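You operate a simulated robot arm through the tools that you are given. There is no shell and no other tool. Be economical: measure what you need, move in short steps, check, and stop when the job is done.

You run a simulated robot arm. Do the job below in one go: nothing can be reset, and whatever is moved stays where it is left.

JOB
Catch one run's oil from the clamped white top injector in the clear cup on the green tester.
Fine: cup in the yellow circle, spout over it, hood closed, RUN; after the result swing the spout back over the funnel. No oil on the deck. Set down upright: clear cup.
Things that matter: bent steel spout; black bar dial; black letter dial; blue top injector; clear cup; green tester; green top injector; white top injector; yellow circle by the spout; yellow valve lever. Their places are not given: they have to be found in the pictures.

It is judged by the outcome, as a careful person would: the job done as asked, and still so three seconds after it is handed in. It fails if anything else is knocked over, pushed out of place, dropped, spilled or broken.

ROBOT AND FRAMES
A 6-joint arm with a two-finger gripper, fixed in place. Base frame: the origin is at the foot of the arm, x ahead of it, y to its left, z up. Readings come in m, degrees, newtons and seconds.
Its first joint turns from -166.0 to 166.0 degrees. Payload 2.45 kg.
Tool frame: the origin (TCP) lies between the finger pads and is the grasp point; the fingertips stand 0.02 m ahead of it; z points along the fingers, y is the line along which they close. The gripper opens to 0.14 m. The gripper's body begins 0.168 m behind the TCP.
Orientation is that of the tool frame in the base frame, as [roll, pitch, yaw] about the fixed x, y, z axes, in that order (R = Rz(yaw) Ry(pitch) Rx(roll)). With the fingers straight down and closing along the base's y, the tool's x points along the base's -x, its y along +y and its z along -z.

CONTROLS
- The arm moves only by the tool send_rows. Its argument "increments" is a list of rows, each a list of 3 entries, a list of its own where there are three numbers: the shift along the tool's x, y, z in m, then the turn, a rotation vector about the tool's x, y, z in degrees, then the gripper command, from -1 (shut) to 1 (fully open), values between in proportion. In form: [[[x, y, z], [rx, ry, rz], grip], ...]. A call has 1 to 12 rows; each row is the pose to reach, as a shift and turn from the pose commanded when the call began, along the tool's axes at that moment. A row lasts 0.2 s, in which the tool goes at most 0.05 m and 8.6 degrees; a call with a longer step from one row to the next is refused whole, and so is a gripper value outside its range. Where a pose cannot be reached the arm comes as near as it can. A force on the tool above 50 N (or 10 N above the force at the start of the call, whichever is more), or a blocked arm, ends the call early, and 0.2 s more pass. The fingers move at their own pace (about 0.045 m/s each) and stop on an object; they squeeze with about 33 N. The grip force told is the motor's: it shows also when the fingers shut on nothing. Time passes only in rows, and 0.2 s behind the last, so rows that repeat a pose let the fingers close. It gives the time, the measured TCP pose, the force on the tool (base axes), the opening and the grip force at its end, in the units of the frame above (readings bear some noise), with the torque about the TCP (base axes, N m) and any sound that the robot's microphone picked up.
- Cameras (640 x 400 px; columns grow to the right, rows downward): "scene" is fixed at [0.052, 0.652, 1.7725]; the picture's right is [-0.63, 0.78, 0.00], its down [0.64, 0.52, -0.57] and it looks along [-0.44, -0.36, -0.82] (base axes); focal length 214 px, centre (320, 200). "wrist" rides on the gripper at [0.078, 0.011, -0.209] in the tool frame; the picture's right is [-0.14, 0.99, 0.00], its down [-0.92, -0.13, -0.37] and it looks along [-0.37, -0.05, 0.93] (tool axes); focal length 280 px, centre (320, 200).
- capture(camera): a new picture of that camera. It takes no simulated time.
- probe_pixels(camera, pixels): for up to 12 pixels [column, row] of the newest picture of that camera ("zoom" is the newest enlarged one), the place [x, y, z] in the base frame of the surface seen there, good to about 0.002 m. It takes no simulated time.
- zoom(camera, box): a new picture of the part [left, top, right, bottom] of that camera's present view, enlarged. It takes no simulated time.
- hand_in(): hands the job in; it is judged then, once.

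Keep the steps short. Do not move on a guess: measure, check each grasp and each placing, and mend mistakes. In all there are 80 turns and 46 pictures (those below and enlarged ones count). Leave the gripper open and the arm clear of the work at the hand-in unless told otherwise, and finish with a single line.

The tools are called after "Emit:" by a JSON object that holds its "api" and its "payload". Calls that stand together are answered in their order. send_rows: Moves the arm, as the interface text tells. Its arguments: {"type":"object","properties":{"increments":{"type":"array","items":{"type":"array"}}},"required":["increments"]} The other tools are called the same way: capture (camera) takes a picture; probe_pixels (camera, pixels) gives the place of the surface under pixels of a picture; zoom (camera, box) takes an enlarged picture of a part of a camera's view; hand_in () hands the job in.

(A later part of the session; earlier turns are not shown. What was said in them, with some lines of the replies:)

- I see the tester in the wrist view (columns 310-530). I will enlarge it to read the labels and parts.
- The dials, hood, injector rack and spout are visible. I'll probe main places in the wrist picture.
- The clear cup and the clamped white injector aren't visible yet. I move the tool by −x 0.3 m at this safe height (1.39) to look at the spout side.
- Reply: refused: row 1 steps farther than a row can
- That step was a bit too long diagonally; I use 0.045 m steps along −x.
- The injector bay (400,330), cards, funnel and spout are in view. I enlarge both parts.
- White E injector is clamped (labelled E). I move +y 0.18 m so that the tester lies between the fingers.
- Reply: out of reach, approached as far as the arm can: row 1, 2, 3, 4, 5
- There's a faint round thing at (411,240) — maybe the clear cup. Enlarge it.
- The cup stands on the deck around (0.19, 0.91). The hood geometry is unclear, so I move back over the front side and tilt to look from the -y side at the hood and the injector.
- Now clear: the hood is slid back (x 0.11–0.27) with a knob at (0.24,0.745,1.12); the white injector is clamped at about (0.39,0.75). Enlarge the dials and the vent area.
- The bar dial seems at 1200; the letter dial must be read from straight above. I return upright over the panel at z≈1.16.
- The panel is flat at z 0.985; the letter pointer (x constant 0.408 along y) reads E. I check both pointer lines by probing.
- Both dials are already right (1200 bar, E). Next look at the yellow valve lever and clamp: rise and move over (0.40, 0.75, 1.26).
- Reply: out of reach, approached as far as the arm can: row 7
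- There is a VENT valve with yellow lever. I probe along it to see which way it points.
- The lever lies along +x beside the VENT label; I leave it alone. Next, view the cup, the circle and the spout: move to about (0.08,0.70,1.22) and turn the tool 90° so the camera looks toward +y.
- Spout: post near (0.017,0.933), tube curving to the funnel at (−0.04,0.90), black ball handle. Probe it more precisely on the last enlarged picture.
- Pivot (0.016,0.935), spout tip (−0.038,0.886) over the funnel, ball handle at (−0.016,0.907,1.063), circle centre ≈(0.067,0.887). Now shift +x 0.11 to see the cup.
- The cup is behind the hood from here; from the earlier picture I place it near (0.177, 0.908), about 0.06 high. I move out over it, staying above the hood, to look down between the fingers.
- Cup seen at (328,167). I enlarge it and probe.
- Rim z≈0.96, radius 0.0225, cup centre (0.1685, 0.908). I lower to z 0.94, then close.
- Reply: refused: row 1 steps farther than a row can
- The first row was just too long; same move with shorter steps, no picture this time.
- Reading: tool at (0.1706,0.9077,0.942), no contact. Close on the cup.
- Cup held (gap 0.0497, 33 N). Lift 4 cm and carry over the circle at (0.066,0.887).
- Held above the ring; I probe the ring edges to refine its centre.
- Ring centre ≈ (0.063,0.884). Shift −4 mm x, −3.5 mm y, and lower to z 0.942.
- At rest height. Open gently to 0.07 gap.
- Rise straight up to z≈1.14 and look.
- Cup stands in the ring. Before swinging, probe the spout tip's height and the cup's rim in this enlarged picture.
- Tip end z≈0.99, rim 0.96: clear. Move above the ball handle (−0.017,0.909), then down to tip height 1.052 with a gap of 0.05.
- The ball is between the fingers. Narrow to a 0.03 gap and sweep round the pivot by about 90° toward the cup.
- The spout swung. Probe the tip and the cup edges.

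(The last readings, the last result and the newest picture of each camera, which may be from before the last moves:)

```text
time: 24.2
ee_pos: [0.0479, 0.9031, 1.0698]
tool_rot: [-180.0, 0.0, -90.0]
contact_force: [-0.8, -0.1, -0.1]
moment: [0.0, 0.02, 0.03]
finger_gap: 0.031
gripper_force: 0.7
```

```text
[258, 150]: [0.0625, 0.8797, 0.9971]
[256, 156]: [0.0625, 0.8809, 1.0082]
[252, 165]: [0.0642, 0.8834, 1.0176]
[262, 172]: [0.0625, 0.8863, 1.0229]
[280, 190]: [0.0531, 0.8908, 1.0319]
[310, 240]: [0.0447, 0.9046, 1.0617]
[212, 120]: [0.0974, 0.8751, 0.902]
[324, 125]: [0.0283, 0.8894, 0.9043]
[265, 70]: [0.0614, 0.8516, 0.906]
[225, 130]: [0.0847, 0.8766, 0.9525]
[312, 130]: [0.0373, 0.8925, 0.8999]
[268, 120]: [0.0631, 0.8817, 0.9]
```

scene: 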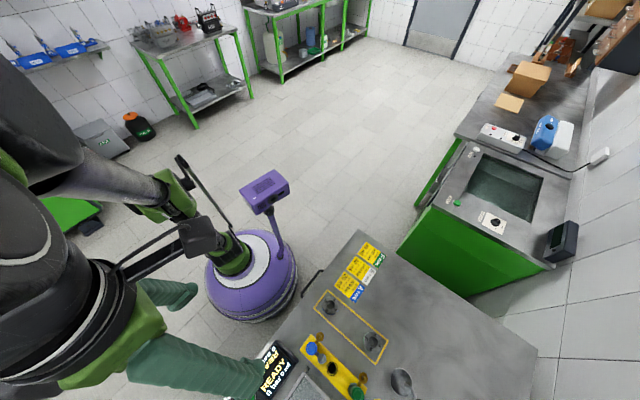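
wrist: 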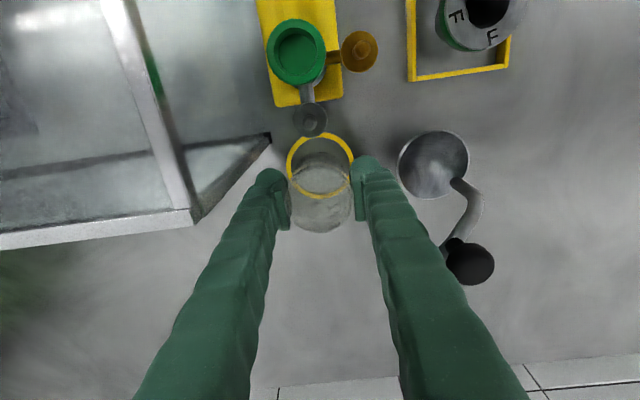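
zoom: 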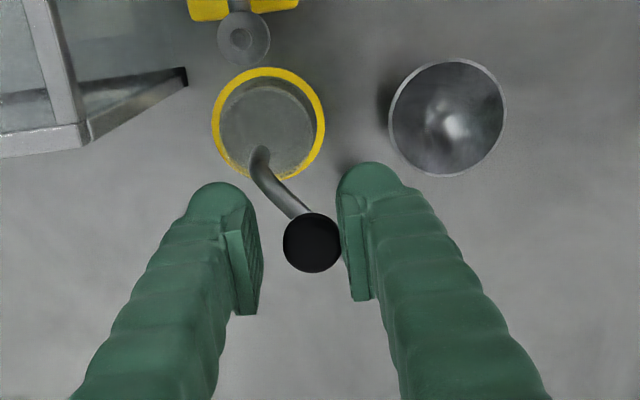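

Tip (0.0625,0.881) is right over the cup centre (0.062,0.884). Now rise clear and move above the hood knob (0.243,0.748), gap 0.06.

Emit:
{"api": "send_rows", "payload": {"increments": [[[0, 0, -0.03], [0, 0, 0], -0.571], [[0, 0, -0.07], [0, 0, 0], -0.3], [[0, 0, -0.11], [0, 0, 0], -0.14], [[0, 0, -0.13], [0, 0, 0], -0.14], [[0.026, -0.0325, -0.13], [0, 0, 0], -0.14], [[0.052, -0.065, -0.13], [0, 0, 0], -0.14], [[0.078, -0.0975, -0.13], [0, 0, 0], -0.14], [[0.104, -0.13, -0.13], [0, 0, 0], -0.14], [[0.13, -0.1625, -0.13], [0, 0, 0], -0.14], [[0.156, -0.195, -0.13], [0, 0, 0], -0.14]]}}

Emit:
{"api": "capture", "payload": {"camera": "wrist"}}

```text
time: 26.4
ee_pos: [0.2415, 0.7456, 1.1998]
tool_rot: [-180.0, -0.1, -90.0]
contact_force: [0.2, 0.4, 0.0]
moment: [-0.07, -0.01, -0.01]
finger_gap: 0.06
gripper_force: 0.1
out of reach, approached as far as the arm can: row 3, 4, 5
```

```text
9 pictures are left
```

wrist: 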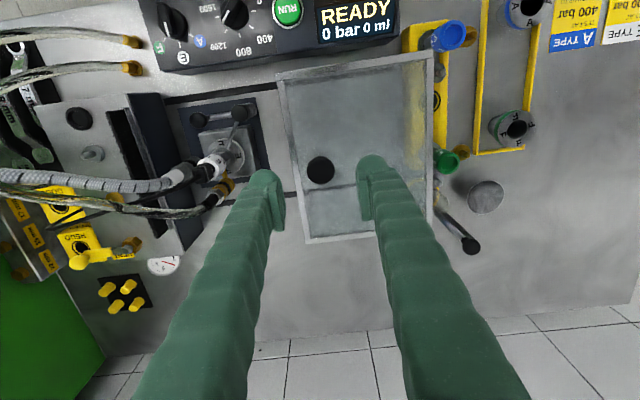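

Knob at (320,170) between the fingers. Probe it and the hood's edges.

Emit:
{"api": "probe_pixels", "payload": {"camera": "wrist", "pixels": [[320, 170], [308, 170], [332, 170], [320, 158], [320, 182], [280, 82], [308, 238], [433, 56], [288, 10]]}}

```text
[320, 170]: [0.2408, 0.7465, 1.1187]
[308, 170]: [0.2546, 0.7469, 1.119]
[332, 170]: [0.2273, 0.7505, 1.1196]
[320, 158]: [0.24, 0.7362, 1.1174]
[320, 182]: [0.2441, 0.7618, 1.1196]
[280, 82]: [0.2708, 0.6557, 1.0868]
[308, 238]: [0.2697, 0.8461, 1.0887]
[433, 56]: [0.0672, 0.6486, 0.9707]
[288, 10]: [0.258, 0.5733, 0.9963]
```

Flat knob, centre (0.241,0.7485), top 1.119. Lower so the tips are at 1.096, narrow to 0.036.

Emit:
{"api": "send_rows", "payload": {"increments": [[[-0.003, 0, 0.03], [0, 0, 0], -0.14], [[-0.003, 0, 0.06], [0, 0, 0], -0.14], [[-0.003, 0, 0.083], [0, 0, 0], -0.14], [[-0.003, 0, 0.083], [0, 0, 0], -0.486], [[-0.003, 0, 0.083], [0, 0, 0], -0.486]]}}

```text
time: 27.6
ee_pos: [0.2435, 0.7481, 1.1183]
tool_rot: [180.0, 0.0, -90.0]
contact_force: [-0.8, -0.2, -0.5]
moment: [0.0, 0.02, 0.0]
finger_gap: 0.036
gripper_force: 0.0
```

Now push +x (tool −y) gently, 0.1 m first.

Emit:
{"api": "send_rows", "payload": {"increments": [[[0, -0.015, 0], [0, 0, 0], -0.486], [[0, -0.035, 0], [0, 0, 0], -0.486], [[0, -0.055, 0], [0, 0, 0], -0.486], [[0, -0.075, 0], [0, 0, 0], -0.486], [[0, -0.095, 0], [0, 0, 0], -0.486], [[0, -0.115, 0], [0, 0, 0], -0.486]]}}

Emit:
{"api": "capture", "payload": {"camera": "wrist"}}

```text
time: 29.0
ee_pos: [0.3584, 0.7482, 1.1182]
tool_rot: [-180.0, 0.0, -90.0]
contact_force: [-0.9, -0.6, 0.7]
moment: [-0.05, -0.05, 0.0]
finger_gap: 0.036
gripper_force: 0.0
```

```text
8 pictures are left
```

wrist: 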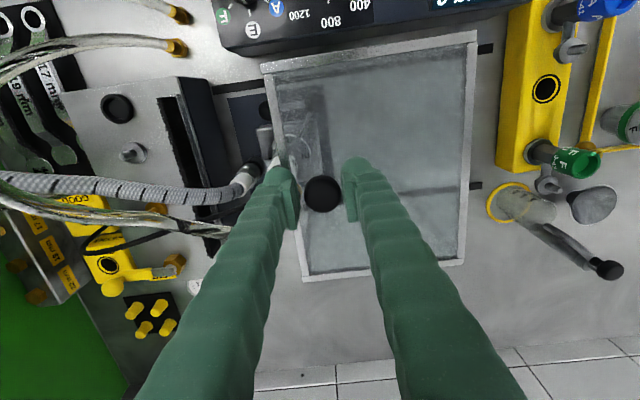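

Hood is sliding. Before going on, probe the cables and hose ahead for height.

Emit:
{"api": "probe_pixels", "payload": {"camera": "wrist", "pixels": [[250, 178], [220, 187], [170, 185], [225, 230], [180, 218], [262, 172], [236, 215], [190, 130], [282, 155]]}}

```text
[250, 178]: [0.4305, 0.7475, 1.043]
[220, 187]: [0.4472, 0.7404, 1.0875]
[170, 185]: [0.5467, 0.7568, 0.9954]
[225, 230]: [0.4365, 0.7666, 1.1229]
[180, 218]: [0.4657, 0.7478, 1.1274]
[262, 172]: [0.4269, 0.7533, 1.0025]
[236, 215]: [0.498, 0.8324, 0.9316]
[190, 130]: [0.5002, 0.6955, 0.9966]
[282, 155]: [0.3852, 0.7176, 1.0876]
```

Hoses ahead reach z≈1.12 at x≈0.44, which the leading finger could touch. So I rise, close the fingers, and push the knob from behind instead.

Emit:
{"api": "send_rows", "payload": {"increments": [[[0, 0.003, 0], [0, 0, 0], -0.486], [[0, 0.003, -0.02], [0, 0, 0], -0.486], [[0, 0.003, -0.04], [0, 0, 0], -0.486], [[0, 0.035, -0.04], [0, 0, 0], -1], [[0, 0.05, -0.04], [0, 0, 0], -1], [[0, 0.05, -0.04], [0, 0, 0], -1], [[0, 0.05, -0.02], [0, 0, 0], -1], [[0, 0.05, 0.0], [0, 0, 0], -1]]}}

```text
time: 30.8
ee_pos: [0.307, 0.7486, 1.1174]
tool_rot: [180.0, 0.0, -90.0]
contact_force: [-0.3, -0.9, 0.5]
moment: [0.0, -0.01, 0.05]
finger_gap: 0.0
gripper_force: 29.7
```

Behind the knob, fingers shut. Push +x in small steps.

Emit:
{"api": "send_rows", "payload": {"increments": [[[0, -0.012, 0], [0, 0, 0], -1], [[0, -0.022, 0], [0, 0, 0], -1], [[0, -0.032, 0], [0, 0, 0], -1], [[0, -0.042, 0], [0, 0, 0], -1], [[0, -0.052, 0], [0, 0, 0], -1], [[0, -0.062, 0], [0, 0, 0], -1], [[0, -0.072, 0], [0, 0, 0], -1]]}}

```text
time: 32.4
ee_pos: [0.3797, 0.7494, 1.1176]
tool_rot: [180.0, 0.0, -90.0]
contact_force: [-0.4, 0.0, 0.6]
moment: [-0.01, -0.02, 0.04]
finger_gap: 0.0001
gripper_force: 29.2
```

No stop yet; knob ≈0.408. Continue slowly.

Emit:
{"api": "send_rows", "payload": {"increments": [[[0, -0.007, 0], [0, 0, 0], -1], [[0, -0.014, 0], [0, 0, 0], -1], [[0, -0.021, 0], [0, 0, 0], -1], [[0, -0.028, 0], [0, 0, 0], -1]]}}

Emit:
{"api": "capture", "payload": {"camera": "wrist"}}

```text
time: 33.4
ee_pos: [0.4088, 0.7503, 1.1183]
tool_rot: [-180.0, 0.0, -90.0]
contact_force: [0.6, 1.1, 0.3]
moment: [0.01, -0.02, 0.0]
finger_gap: 0.0
gripper_force: 29.6
```

```text
7 pictures are left
```

wrist: 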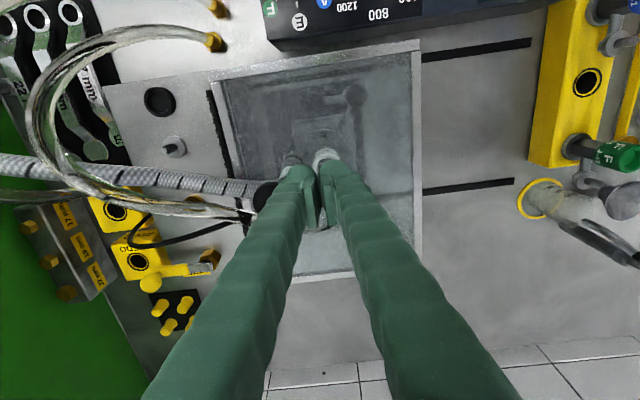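

The hood now covers the clamp. Probe its front edge and the bracket ahead.

Emit:
{"api": "probe_pixels", "payload": {"camera": "wrist", "pixels": [[213, 76], [418, 45], [245, 200], [210, 95], [280, 170], [230, 185], [200, 250], [320, 152], [530, 42], [514, 181]]}}

```text
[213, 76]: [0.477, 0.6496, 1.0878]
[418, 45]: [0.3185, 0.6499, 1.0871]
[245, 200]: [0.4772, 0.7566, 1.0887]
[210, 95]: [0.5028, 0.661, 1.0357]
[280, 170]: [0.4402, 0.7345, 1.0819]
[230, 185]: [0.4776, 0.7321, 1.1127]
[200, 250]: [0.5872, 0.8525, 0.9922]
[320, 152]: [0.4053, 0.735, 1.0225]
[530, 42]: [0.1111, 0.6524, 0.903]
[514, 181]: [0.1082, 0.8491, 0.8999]
```

Front edge at 0.477, cabinet at ≈0.50. Continue in 5 mm steps until the stop.

Emit:
{"api": "send_rows", "payload": {"increments": [[[0, -0.005, 0], [0, 0, 0], -1], [[0, -0.01, 0], [0, 0, 0], -1], [[0, -0.014, 0], [0, 0, 0], -1], [[0, -0.017, 0], [0, 0, 0], -1], [[0, -0.02, 0], [0, 0, 0], -1]]}}

```text
time: 34.6
ee_pos: [0.4219, 0.7496, 1.1181]
tool_rot: [179.8, -0.1, -89.9]
contact_force: [-40.3, -10.8, -11.9]
moment: [-0.07, 0.73, -0.28]
finger_gap: 0.0001
gripper_force: 29.0
```

Stop reached (−40 N): hood fully closed. Back off, rise, and go above RUN at (0.259,0.570).

Emit:
{"api": "send_rows", "payload": {"increments": [[[0, 0.03, 0], [0, 0, 0], -1], [[0, 0.035, -0.03], [0, 0, 0], -1], [[0, 0.035, -0.05], [0, 0, 0], -1], [[0.03, 0.056, -0.05], [0, 0, 0], -1], [[0.06, 0.077, -0.05], [0, 0, 0], -1], [[0.09, 0.098, -0.05], [0, 0, 0], -1], [[0.12, 0.119, -0.05], [0, 0, 0], -1], [[0.15, 0.14, -0.05], [0, 0, 0], -1], [[0.1796, 0.163, -0.05], [0, 0, 0], -1], [[0.1796, 0.163, -0.01], [0, 0, 0], -1], [[0.1796, 0.163, 0.03], [0, 0, 0], -1], [[0.1796, 0.163, 0.06], [0, 0, 0], -1]]}}

```text
time: 37.2
ee_pos: [0.2653, 0.5691, 1.0564]
tool_rot: [-180.0, 0.0, -90.0]
contact_force: [-0.1, -0.5, 0.7]
moment: [0.0, 0.01, -0.01]
finger_gap: 0.0
gripper_force: 29.8
```

x is 0.2653, I'd like 0.2585. A picture to check the RUN alignment and the hood first.

Emit:
{"api": "capture", "payload": {"camera": "wrist"}}

Emit:
{"api": "probe_pixels", "payload": {"camera": "wrist", "pixels": [[320, 165], [320, 180], [300, 165], [345, 165], [370, 150], [335, 175]]}}

```text
6 pictures are left
```

wrist: 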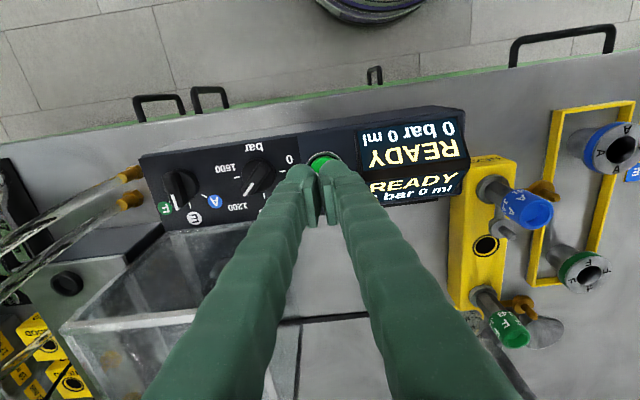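

```text
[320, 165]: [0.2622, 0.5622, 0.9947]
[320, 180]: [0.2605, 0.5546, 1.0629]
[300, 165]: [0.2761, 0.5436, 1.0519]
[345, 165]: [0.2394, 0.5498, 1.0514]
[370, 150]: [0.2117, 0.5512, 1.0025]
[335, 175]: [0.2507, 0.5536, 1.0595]
```

RUN is just under the fingers; top z≈0.996. Shift 7 mm and press down until about TCP 1.009.

Emit:
{"api": "send_rows", "payload": {"increments": [[[0, 0.0065, 0], [0, 0, 0], -1], [[0, 0.0065, 0.02], [0, 0, 0], -1], [[0, 0.0065, 0.034], [0, 0, 0], -1], [[0, 0.0065, 0.04], [0, 0, 0], -1], [[0, 0.0065, 0.044], [0, 0, 0], -1], [[0, 0.0065, 0.047], [0, 0, 0], -1]]}}

```text
time: 38.6
ee_pos: [0.2582, 0.5694, 1.0103]
tool_rot: [179.9, 0.0, -90.0]
contact_force: [0.3, -0.3, 2.6]
moment: [0.0, 0.0, -0.04]
finger_gap: 0.0061
gripper_force: 29.4
heard: click
```

Click heard. Rise and read the display.

Emit:
{"api": "send_rows", "payload": {"increments": [[[0, 0, -0.02], [0, 0, 0], -1], [[0.02, 0, -0.06], [0, 0, 0], -1], [[0.04, 0, -0.1], [0, 0, 0], -1], [[0.06, 0, -0.14], [0, 0, 0], -1], [[0.06, 0, -0.14], [0, 0, 0], -1]]}}

Emit:
{"api": "capture", "payload": {"camera": "wrist"}}

```text
time: 39.8
ee_pos: [0.2565, 0.5085, 1.1502]
tool_rot: [-180.0, 0.0, -90.0]
contact_force: [0.0, 0.6, -0.1]
moment: [-0.01, 0.02, 0.0]
finger_gap: 0.0001
gripper_force: 29.7
```

```text
5 pictures are left
```

wrist: 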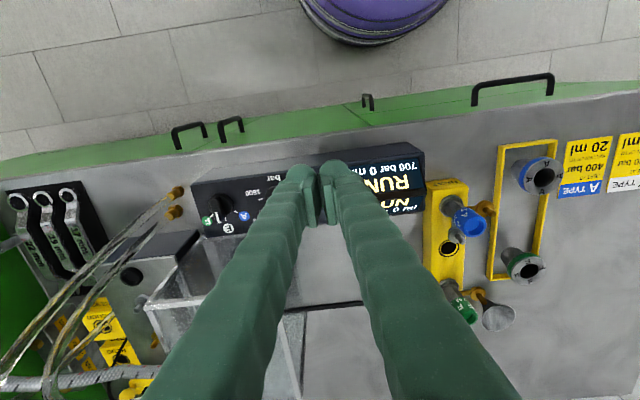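

Running, 700 bar rising. Meanwhile move to the earlier viewpoint (0.08,0.70,1.21) that sees both display and spout.

Emit:
{"api": "send_rows", "payload": {"increments": [[[-0.0, 0.0, -0.03], [0, 0, 0], -0.6], [[0, 0, -0.06], [0, 0, 0], -0.29], [[-0.025, 0.025, -0.06], [0, 0, 0], -0.29], [[-0.05, 0.05, -0.06], [0, 0, 0], -0.29], [[-0.075, 0.075, -0.06], [0, 0, 0], -0.29], [[-0.1, 0.1, -0.06], [0, 0, 0], -0.29], [[-0.125, 0.125, -0.06], [0, 0, 0], -0.29], [[-0.15, 0.15, -0.06], [0, 0, 0], -0.29], [[-0.19, 0.177, -0.06], [0, 0, 0], -0.29], [[-0.19, 0.177, -0.06], [0, 0, 0], -0.29], [[-0.19, 0.177, -0.06], [0, 0, 0], -0.29], [[-0.19, 0.177, -0.06], [0, 0, 0], -0.29]]}}

Emit:
{"api": "send_rows", "payload": {"increments": [[[0, 0, 0], [0, 0, 0], -0.29], [[0, 0, 0], [0, 0, 0], -0.29], [[0, 0, 0], [0, 0, 0], -0.29], [[0, 0, 0], [0, 0, 0], -0.29], [[0, 0, 0], [0, 0, 0], -0.29], [[0, 0, 0], [0, 0, 0], -0.29], [[0, 0, 0], [0, 0, 0], -0.29], [[0, 0, 0], [0, 0, 0], -0.29], [[0, 0, 0], [0, 0, 0], -0.29], [[0, 0, 0], [0, 0, 0], -0.29], [[0, 0, 0], [0, 0, 0], -0.29], [[0, 0, 0], [0, 0, 0], -0.29]]}}

Emit:
{"api": "send_rows", "payload": {"increments": [[[0, 0, 0], [0, 0, 0], -0.29], [[0, 0, 0], [0, 0, 0], -0.29], [[0, 0, 0], [0, 0, 0], -0.29], [[0, 0, 0], [0, 0, 0], -0.29], [[0, 0, 0], [0, 0, 0], -0.29], [[0, 0, 0], [0, 0, 0], -0.29], [[0, 0, 0], [0, 0, 0], -0.29], [[0, 0, 0], [0, 0, 0], -0.29], [[0, 0, 0], [0, 0, 0], -0.29], [[0, 0, 0], [0, 0, 0], -0.29], [[0, 0, 0], [0, 0, 0], -0.29], [[0, 0, 0], [0, 0, 0], -0.29]]}}

Emit:
{"api": "send_rows", "payload": {"increments": [[[0, 0, 0], [0, 0, 0], -0.29], [[0, 0, 0], [0, 0, 0], -0.29], [[0, 0, 0], [0, 0, 0], -0.29], [[0, 0, 0], [0, 0, 0], -0.29], [[0, 0, 0], [0, 0, 0], -0.29], [[0, 0, 0], [0, 0, 0], -0.29], [[0, 0, 0], [0, 0, 0], -0.29], [[0, 0, 0], [0, 0, 0], -0.29], [[0, 0, 0], [0, 0, 0], -0.29], [[0, 0, 0], [0, 0, 0], -0.29], [[0, 0, 0], [0, 0, 0], -0.29], [[0, 0, 0], [0, 0, 0], -0.29]]}}

```text
time: 42.4
ee_pos: [0.0823, 0.6993, 1.2095]
tool_rot: [-180.0, 0.0, -90.0]
contact_force: [-0.4, -0.9, 0.5]
moment: [-0.01, 0.03, 0.02]
finger_gap: 0.0498
gripper_force: 0.0
```

```text
time: 45.0
ee_pos: [0.0817, 0.6987, 1.21]
tool_rot: [-180.0, 0.1, -90.0]
contact_force: [0.5, -0.6, -0.7]
moment: [0.02, 0.01, 0.01]
finger_gap: 0.0498
gripper_force: 0.1
```

```text
time: 47.6
ee_pos: [0.0819, 0.7013, 1.2112]
tool_rot: [-179.9, 0.0, -90.1]
contact_force: [0.3, -0.4, -0.2]
moment: [0.02, -0.01, -0.02]
finger_gap: 0.0498
gripper_force: 0.0
```

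```text
time: 50.2
ee_pos: [0.0814, 0.7003, 1.2106]
tool_rot: [180.0, 0.1, -89.9]
contact_force: [-0.4, -0.7, -0.3]
moment: [0.02, -0.01, -0.04]
finger_gap: 0.0497
gripper_force: 0.0
```

Emit:
{"api": "capture", "payload": {"camera": "wrist"}}

```text
4 pictures are left
```

wrist: 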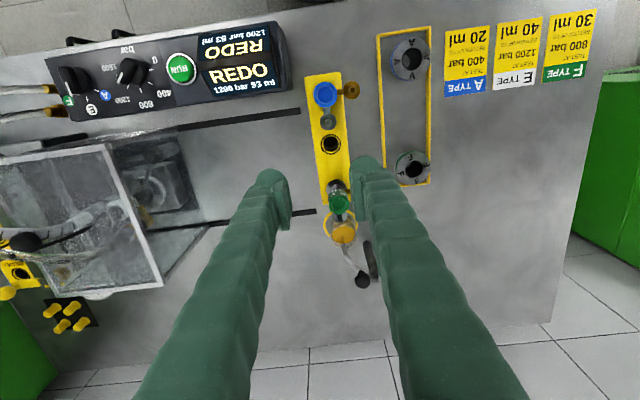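

Result: REDO, 1200 bar, with oil in the cup; the run is done. Now go above the ball handle (0.0447,0.904) and lower with a 0.05 gap.

Emit:
{"api": "send_rows", "payload": {"increments": [[[-0.04, 0.007, 0.0], [0, 0, 0], -0.29], [[-0.08, 0.014, 0.015], [0, 0, 0], -0.29], [[-0.12, 0.021, 0.03], [0, 0, 0], -0.29], [[-0.16, 0.028, 0.045], [0, 0, 0], -0.29], [[-0.19, 0.035, 0.06], [0, 0, 0], -0.29], [[-0.2035, 0.0365, 0.08], [0, 0, 0], -0.29], [[-0.2035, 0.0365, 0.11], [0, 0, 0], -0.29], [[-0.2035, 0.0365, 0.13], [0, 0, 0], -0.29], [[-0.2035, 0.0365, 0.14], [0, 0, 0], -0.29]]}}

Emit:
{"api": "zoom", "payload": {"camera": "wrist", "box": [230, 80, 430, 270]}}

```text
time: 52.2
ee_pos: [0.0437, 0.904, 1.0704]
tool_rot: [179.9, -0.1, -90.1]
contact_force: [-0.5, -0.8, -0.1]
moment: [-0.01, 0.05, -0.04]
finger_gap: 0.0497
gripper_force: 0.0
```

```text
2.11 times, centred on (330, 175) of wrist
```

zoom: 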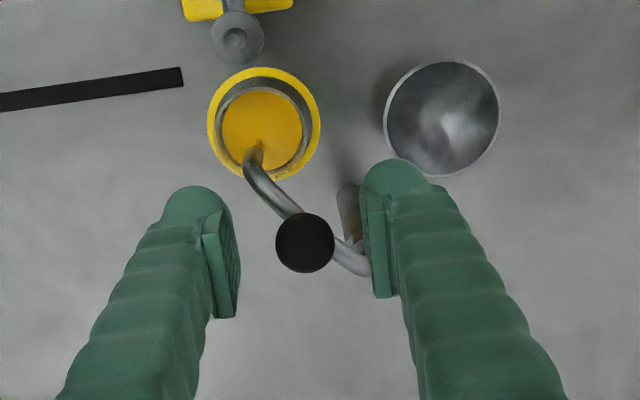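

Ball between the fingers, oil in the cup. Narrow to 0.03 and sweep back to the funnel.

Emit:
{"api": "send_rows", "payload": {"increments": [[[0, 0, 0], [0, 0, 0], -0.571], [[0, 0, 0], [0, 0, 0], -0.571], [[0.008, 0.0135, 0], [0, 0, 0], -0.571], [[0.0114, 0.0241, 0], [0, 0, 0], -0.571], [[0.0118, 0.0352, 0], [0, 0, 0], -0.571], [[0.0094, 0.046, 0], [0, 0, 0], -0.571], [[0.0043, 0.0559, 0], [0, 0, 0], -0.571], [[-0.0043, 0.065, 0], [0, 0, 0], -0.571], [[-0.0043, 0.065, 0], [0, 0, 0], -0.571]]}}

Emit:
{"api": "zoom", "payload": {"camera": "wrist", "box": [210, 70, 450, 270]}}

Emit:
{"api": "probe_pixels", "payload": {"camera": "zoom", "pixels": [[340, 110], [336, 118], [345, 125], [335, 105]]}}

```text
time: 54.2
ee_pos: [-0.0191, 0.9087, 1.0695]
tool_rot: [179.9, 0.0, -90.0]
contact_force: [0.8, -0.7, -0.9]
moment: [-0.02, 0.0, -0.01]
finger_gap: 0.0301
gripper_force: 0.0
```

```text
2.00 times, centred on (330, 170) of wrist
```

zoom: 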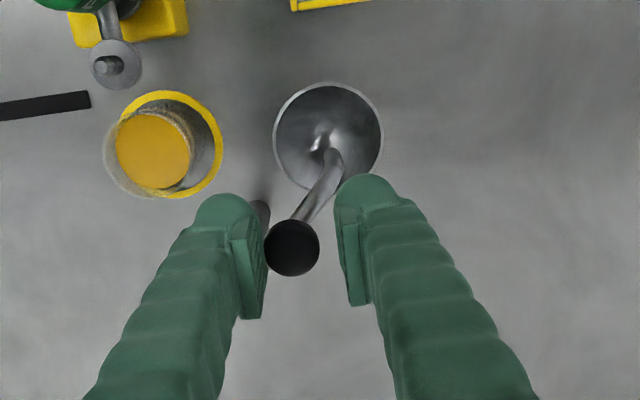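

```text
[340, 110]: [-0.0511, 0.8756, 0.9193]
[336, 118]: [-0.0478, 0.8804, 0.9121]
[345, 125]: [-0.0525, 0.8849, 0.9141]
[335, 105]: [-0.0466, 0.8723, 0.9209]
```

Emit:
{"api": "probe_pixels", "payload": {"camera": "zoom", "pixels": [[331, 151], [334, 160], [328, 168], [292, 240], [274, 130], [382, 135], [328, 83]]}}

```text
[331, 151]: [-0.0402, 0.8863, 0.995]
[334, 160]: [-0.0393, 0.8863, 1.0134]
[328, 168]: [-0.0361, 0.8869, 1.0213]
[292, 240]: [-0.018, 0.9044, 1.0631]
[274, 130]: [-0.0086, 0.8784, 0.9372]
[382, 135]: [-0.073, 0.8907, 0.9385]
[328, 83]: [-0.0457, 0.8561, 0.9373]
```

Tip (−0.040,0.887) is over the funnel as at the start. Rise straight, open, and retreat back toward the arm, away from the work.

Emit:
{"api": "send_rows", "payload": {"increments": [[[0, 0.002, 0], [0, 0, 0], -0.4], [[0, 0, -0.02], [0, 0, 0], -0.3], [[0, 0, -0.06], [0, 0, 0], -0.2], [[0, 0, -0.095], [0, 0, 0], 0.5], [[0.04, 0, -0.115], [0, 0, 0], 1], [[0.08, 0, -0.13], [0, 0, 0], 1], [[0.12, 0, -0.14], [0, 0, 0], 1], [[0.16, 0, -0.15], [0, 0, 0], 1], [[0.2, 0, -0.16], [0, 0, 0], 1], [[0.24, 0, -0.17], [0, 0, 0], 1], [[0.28, 0, -0.18], [0, 0, 0], 1], [[0.28, 0, -0.18], [0, 0, 0], 1]]}}

Emit:
{"api": "capture", "payload": {"camera": "wrist"}}

```text
time: 56.8
ee_pos: [-0.0197, 0.6272, 1.2491]
tool_rot: [180.0, 0.0, -90.0]
contact_force: [0.1, 0.4, -1.0]
moment: [-0.03, 0.0, -0.02]
finger_gap: 0.14
gripper_force: 0.0
out of reach, approached as far as the arm can: row 4
```

```text
1 pictures are left
```

wrist: 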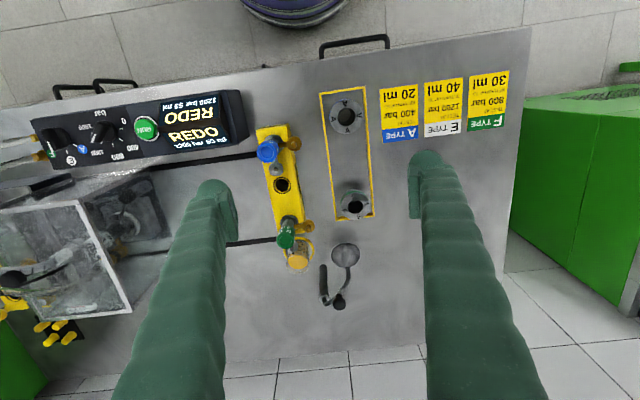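

The cup stands upright in the ring with its oil, the spout is over the funnel, the hood is closed, the deck looks clean and the arm is clear with the gripper open. I hand in.

Emit:
{"api": "hand_in", "payload": {}}

```text
The job is handed in.
```

The run's oil from the white top (E) injector at 1200 bar is in the clear cup, which stands upright in the yellow circle; the tester's verdict was REDO, the hood is closed, the spout is back over the funnel, and I saw no oil on the deck.
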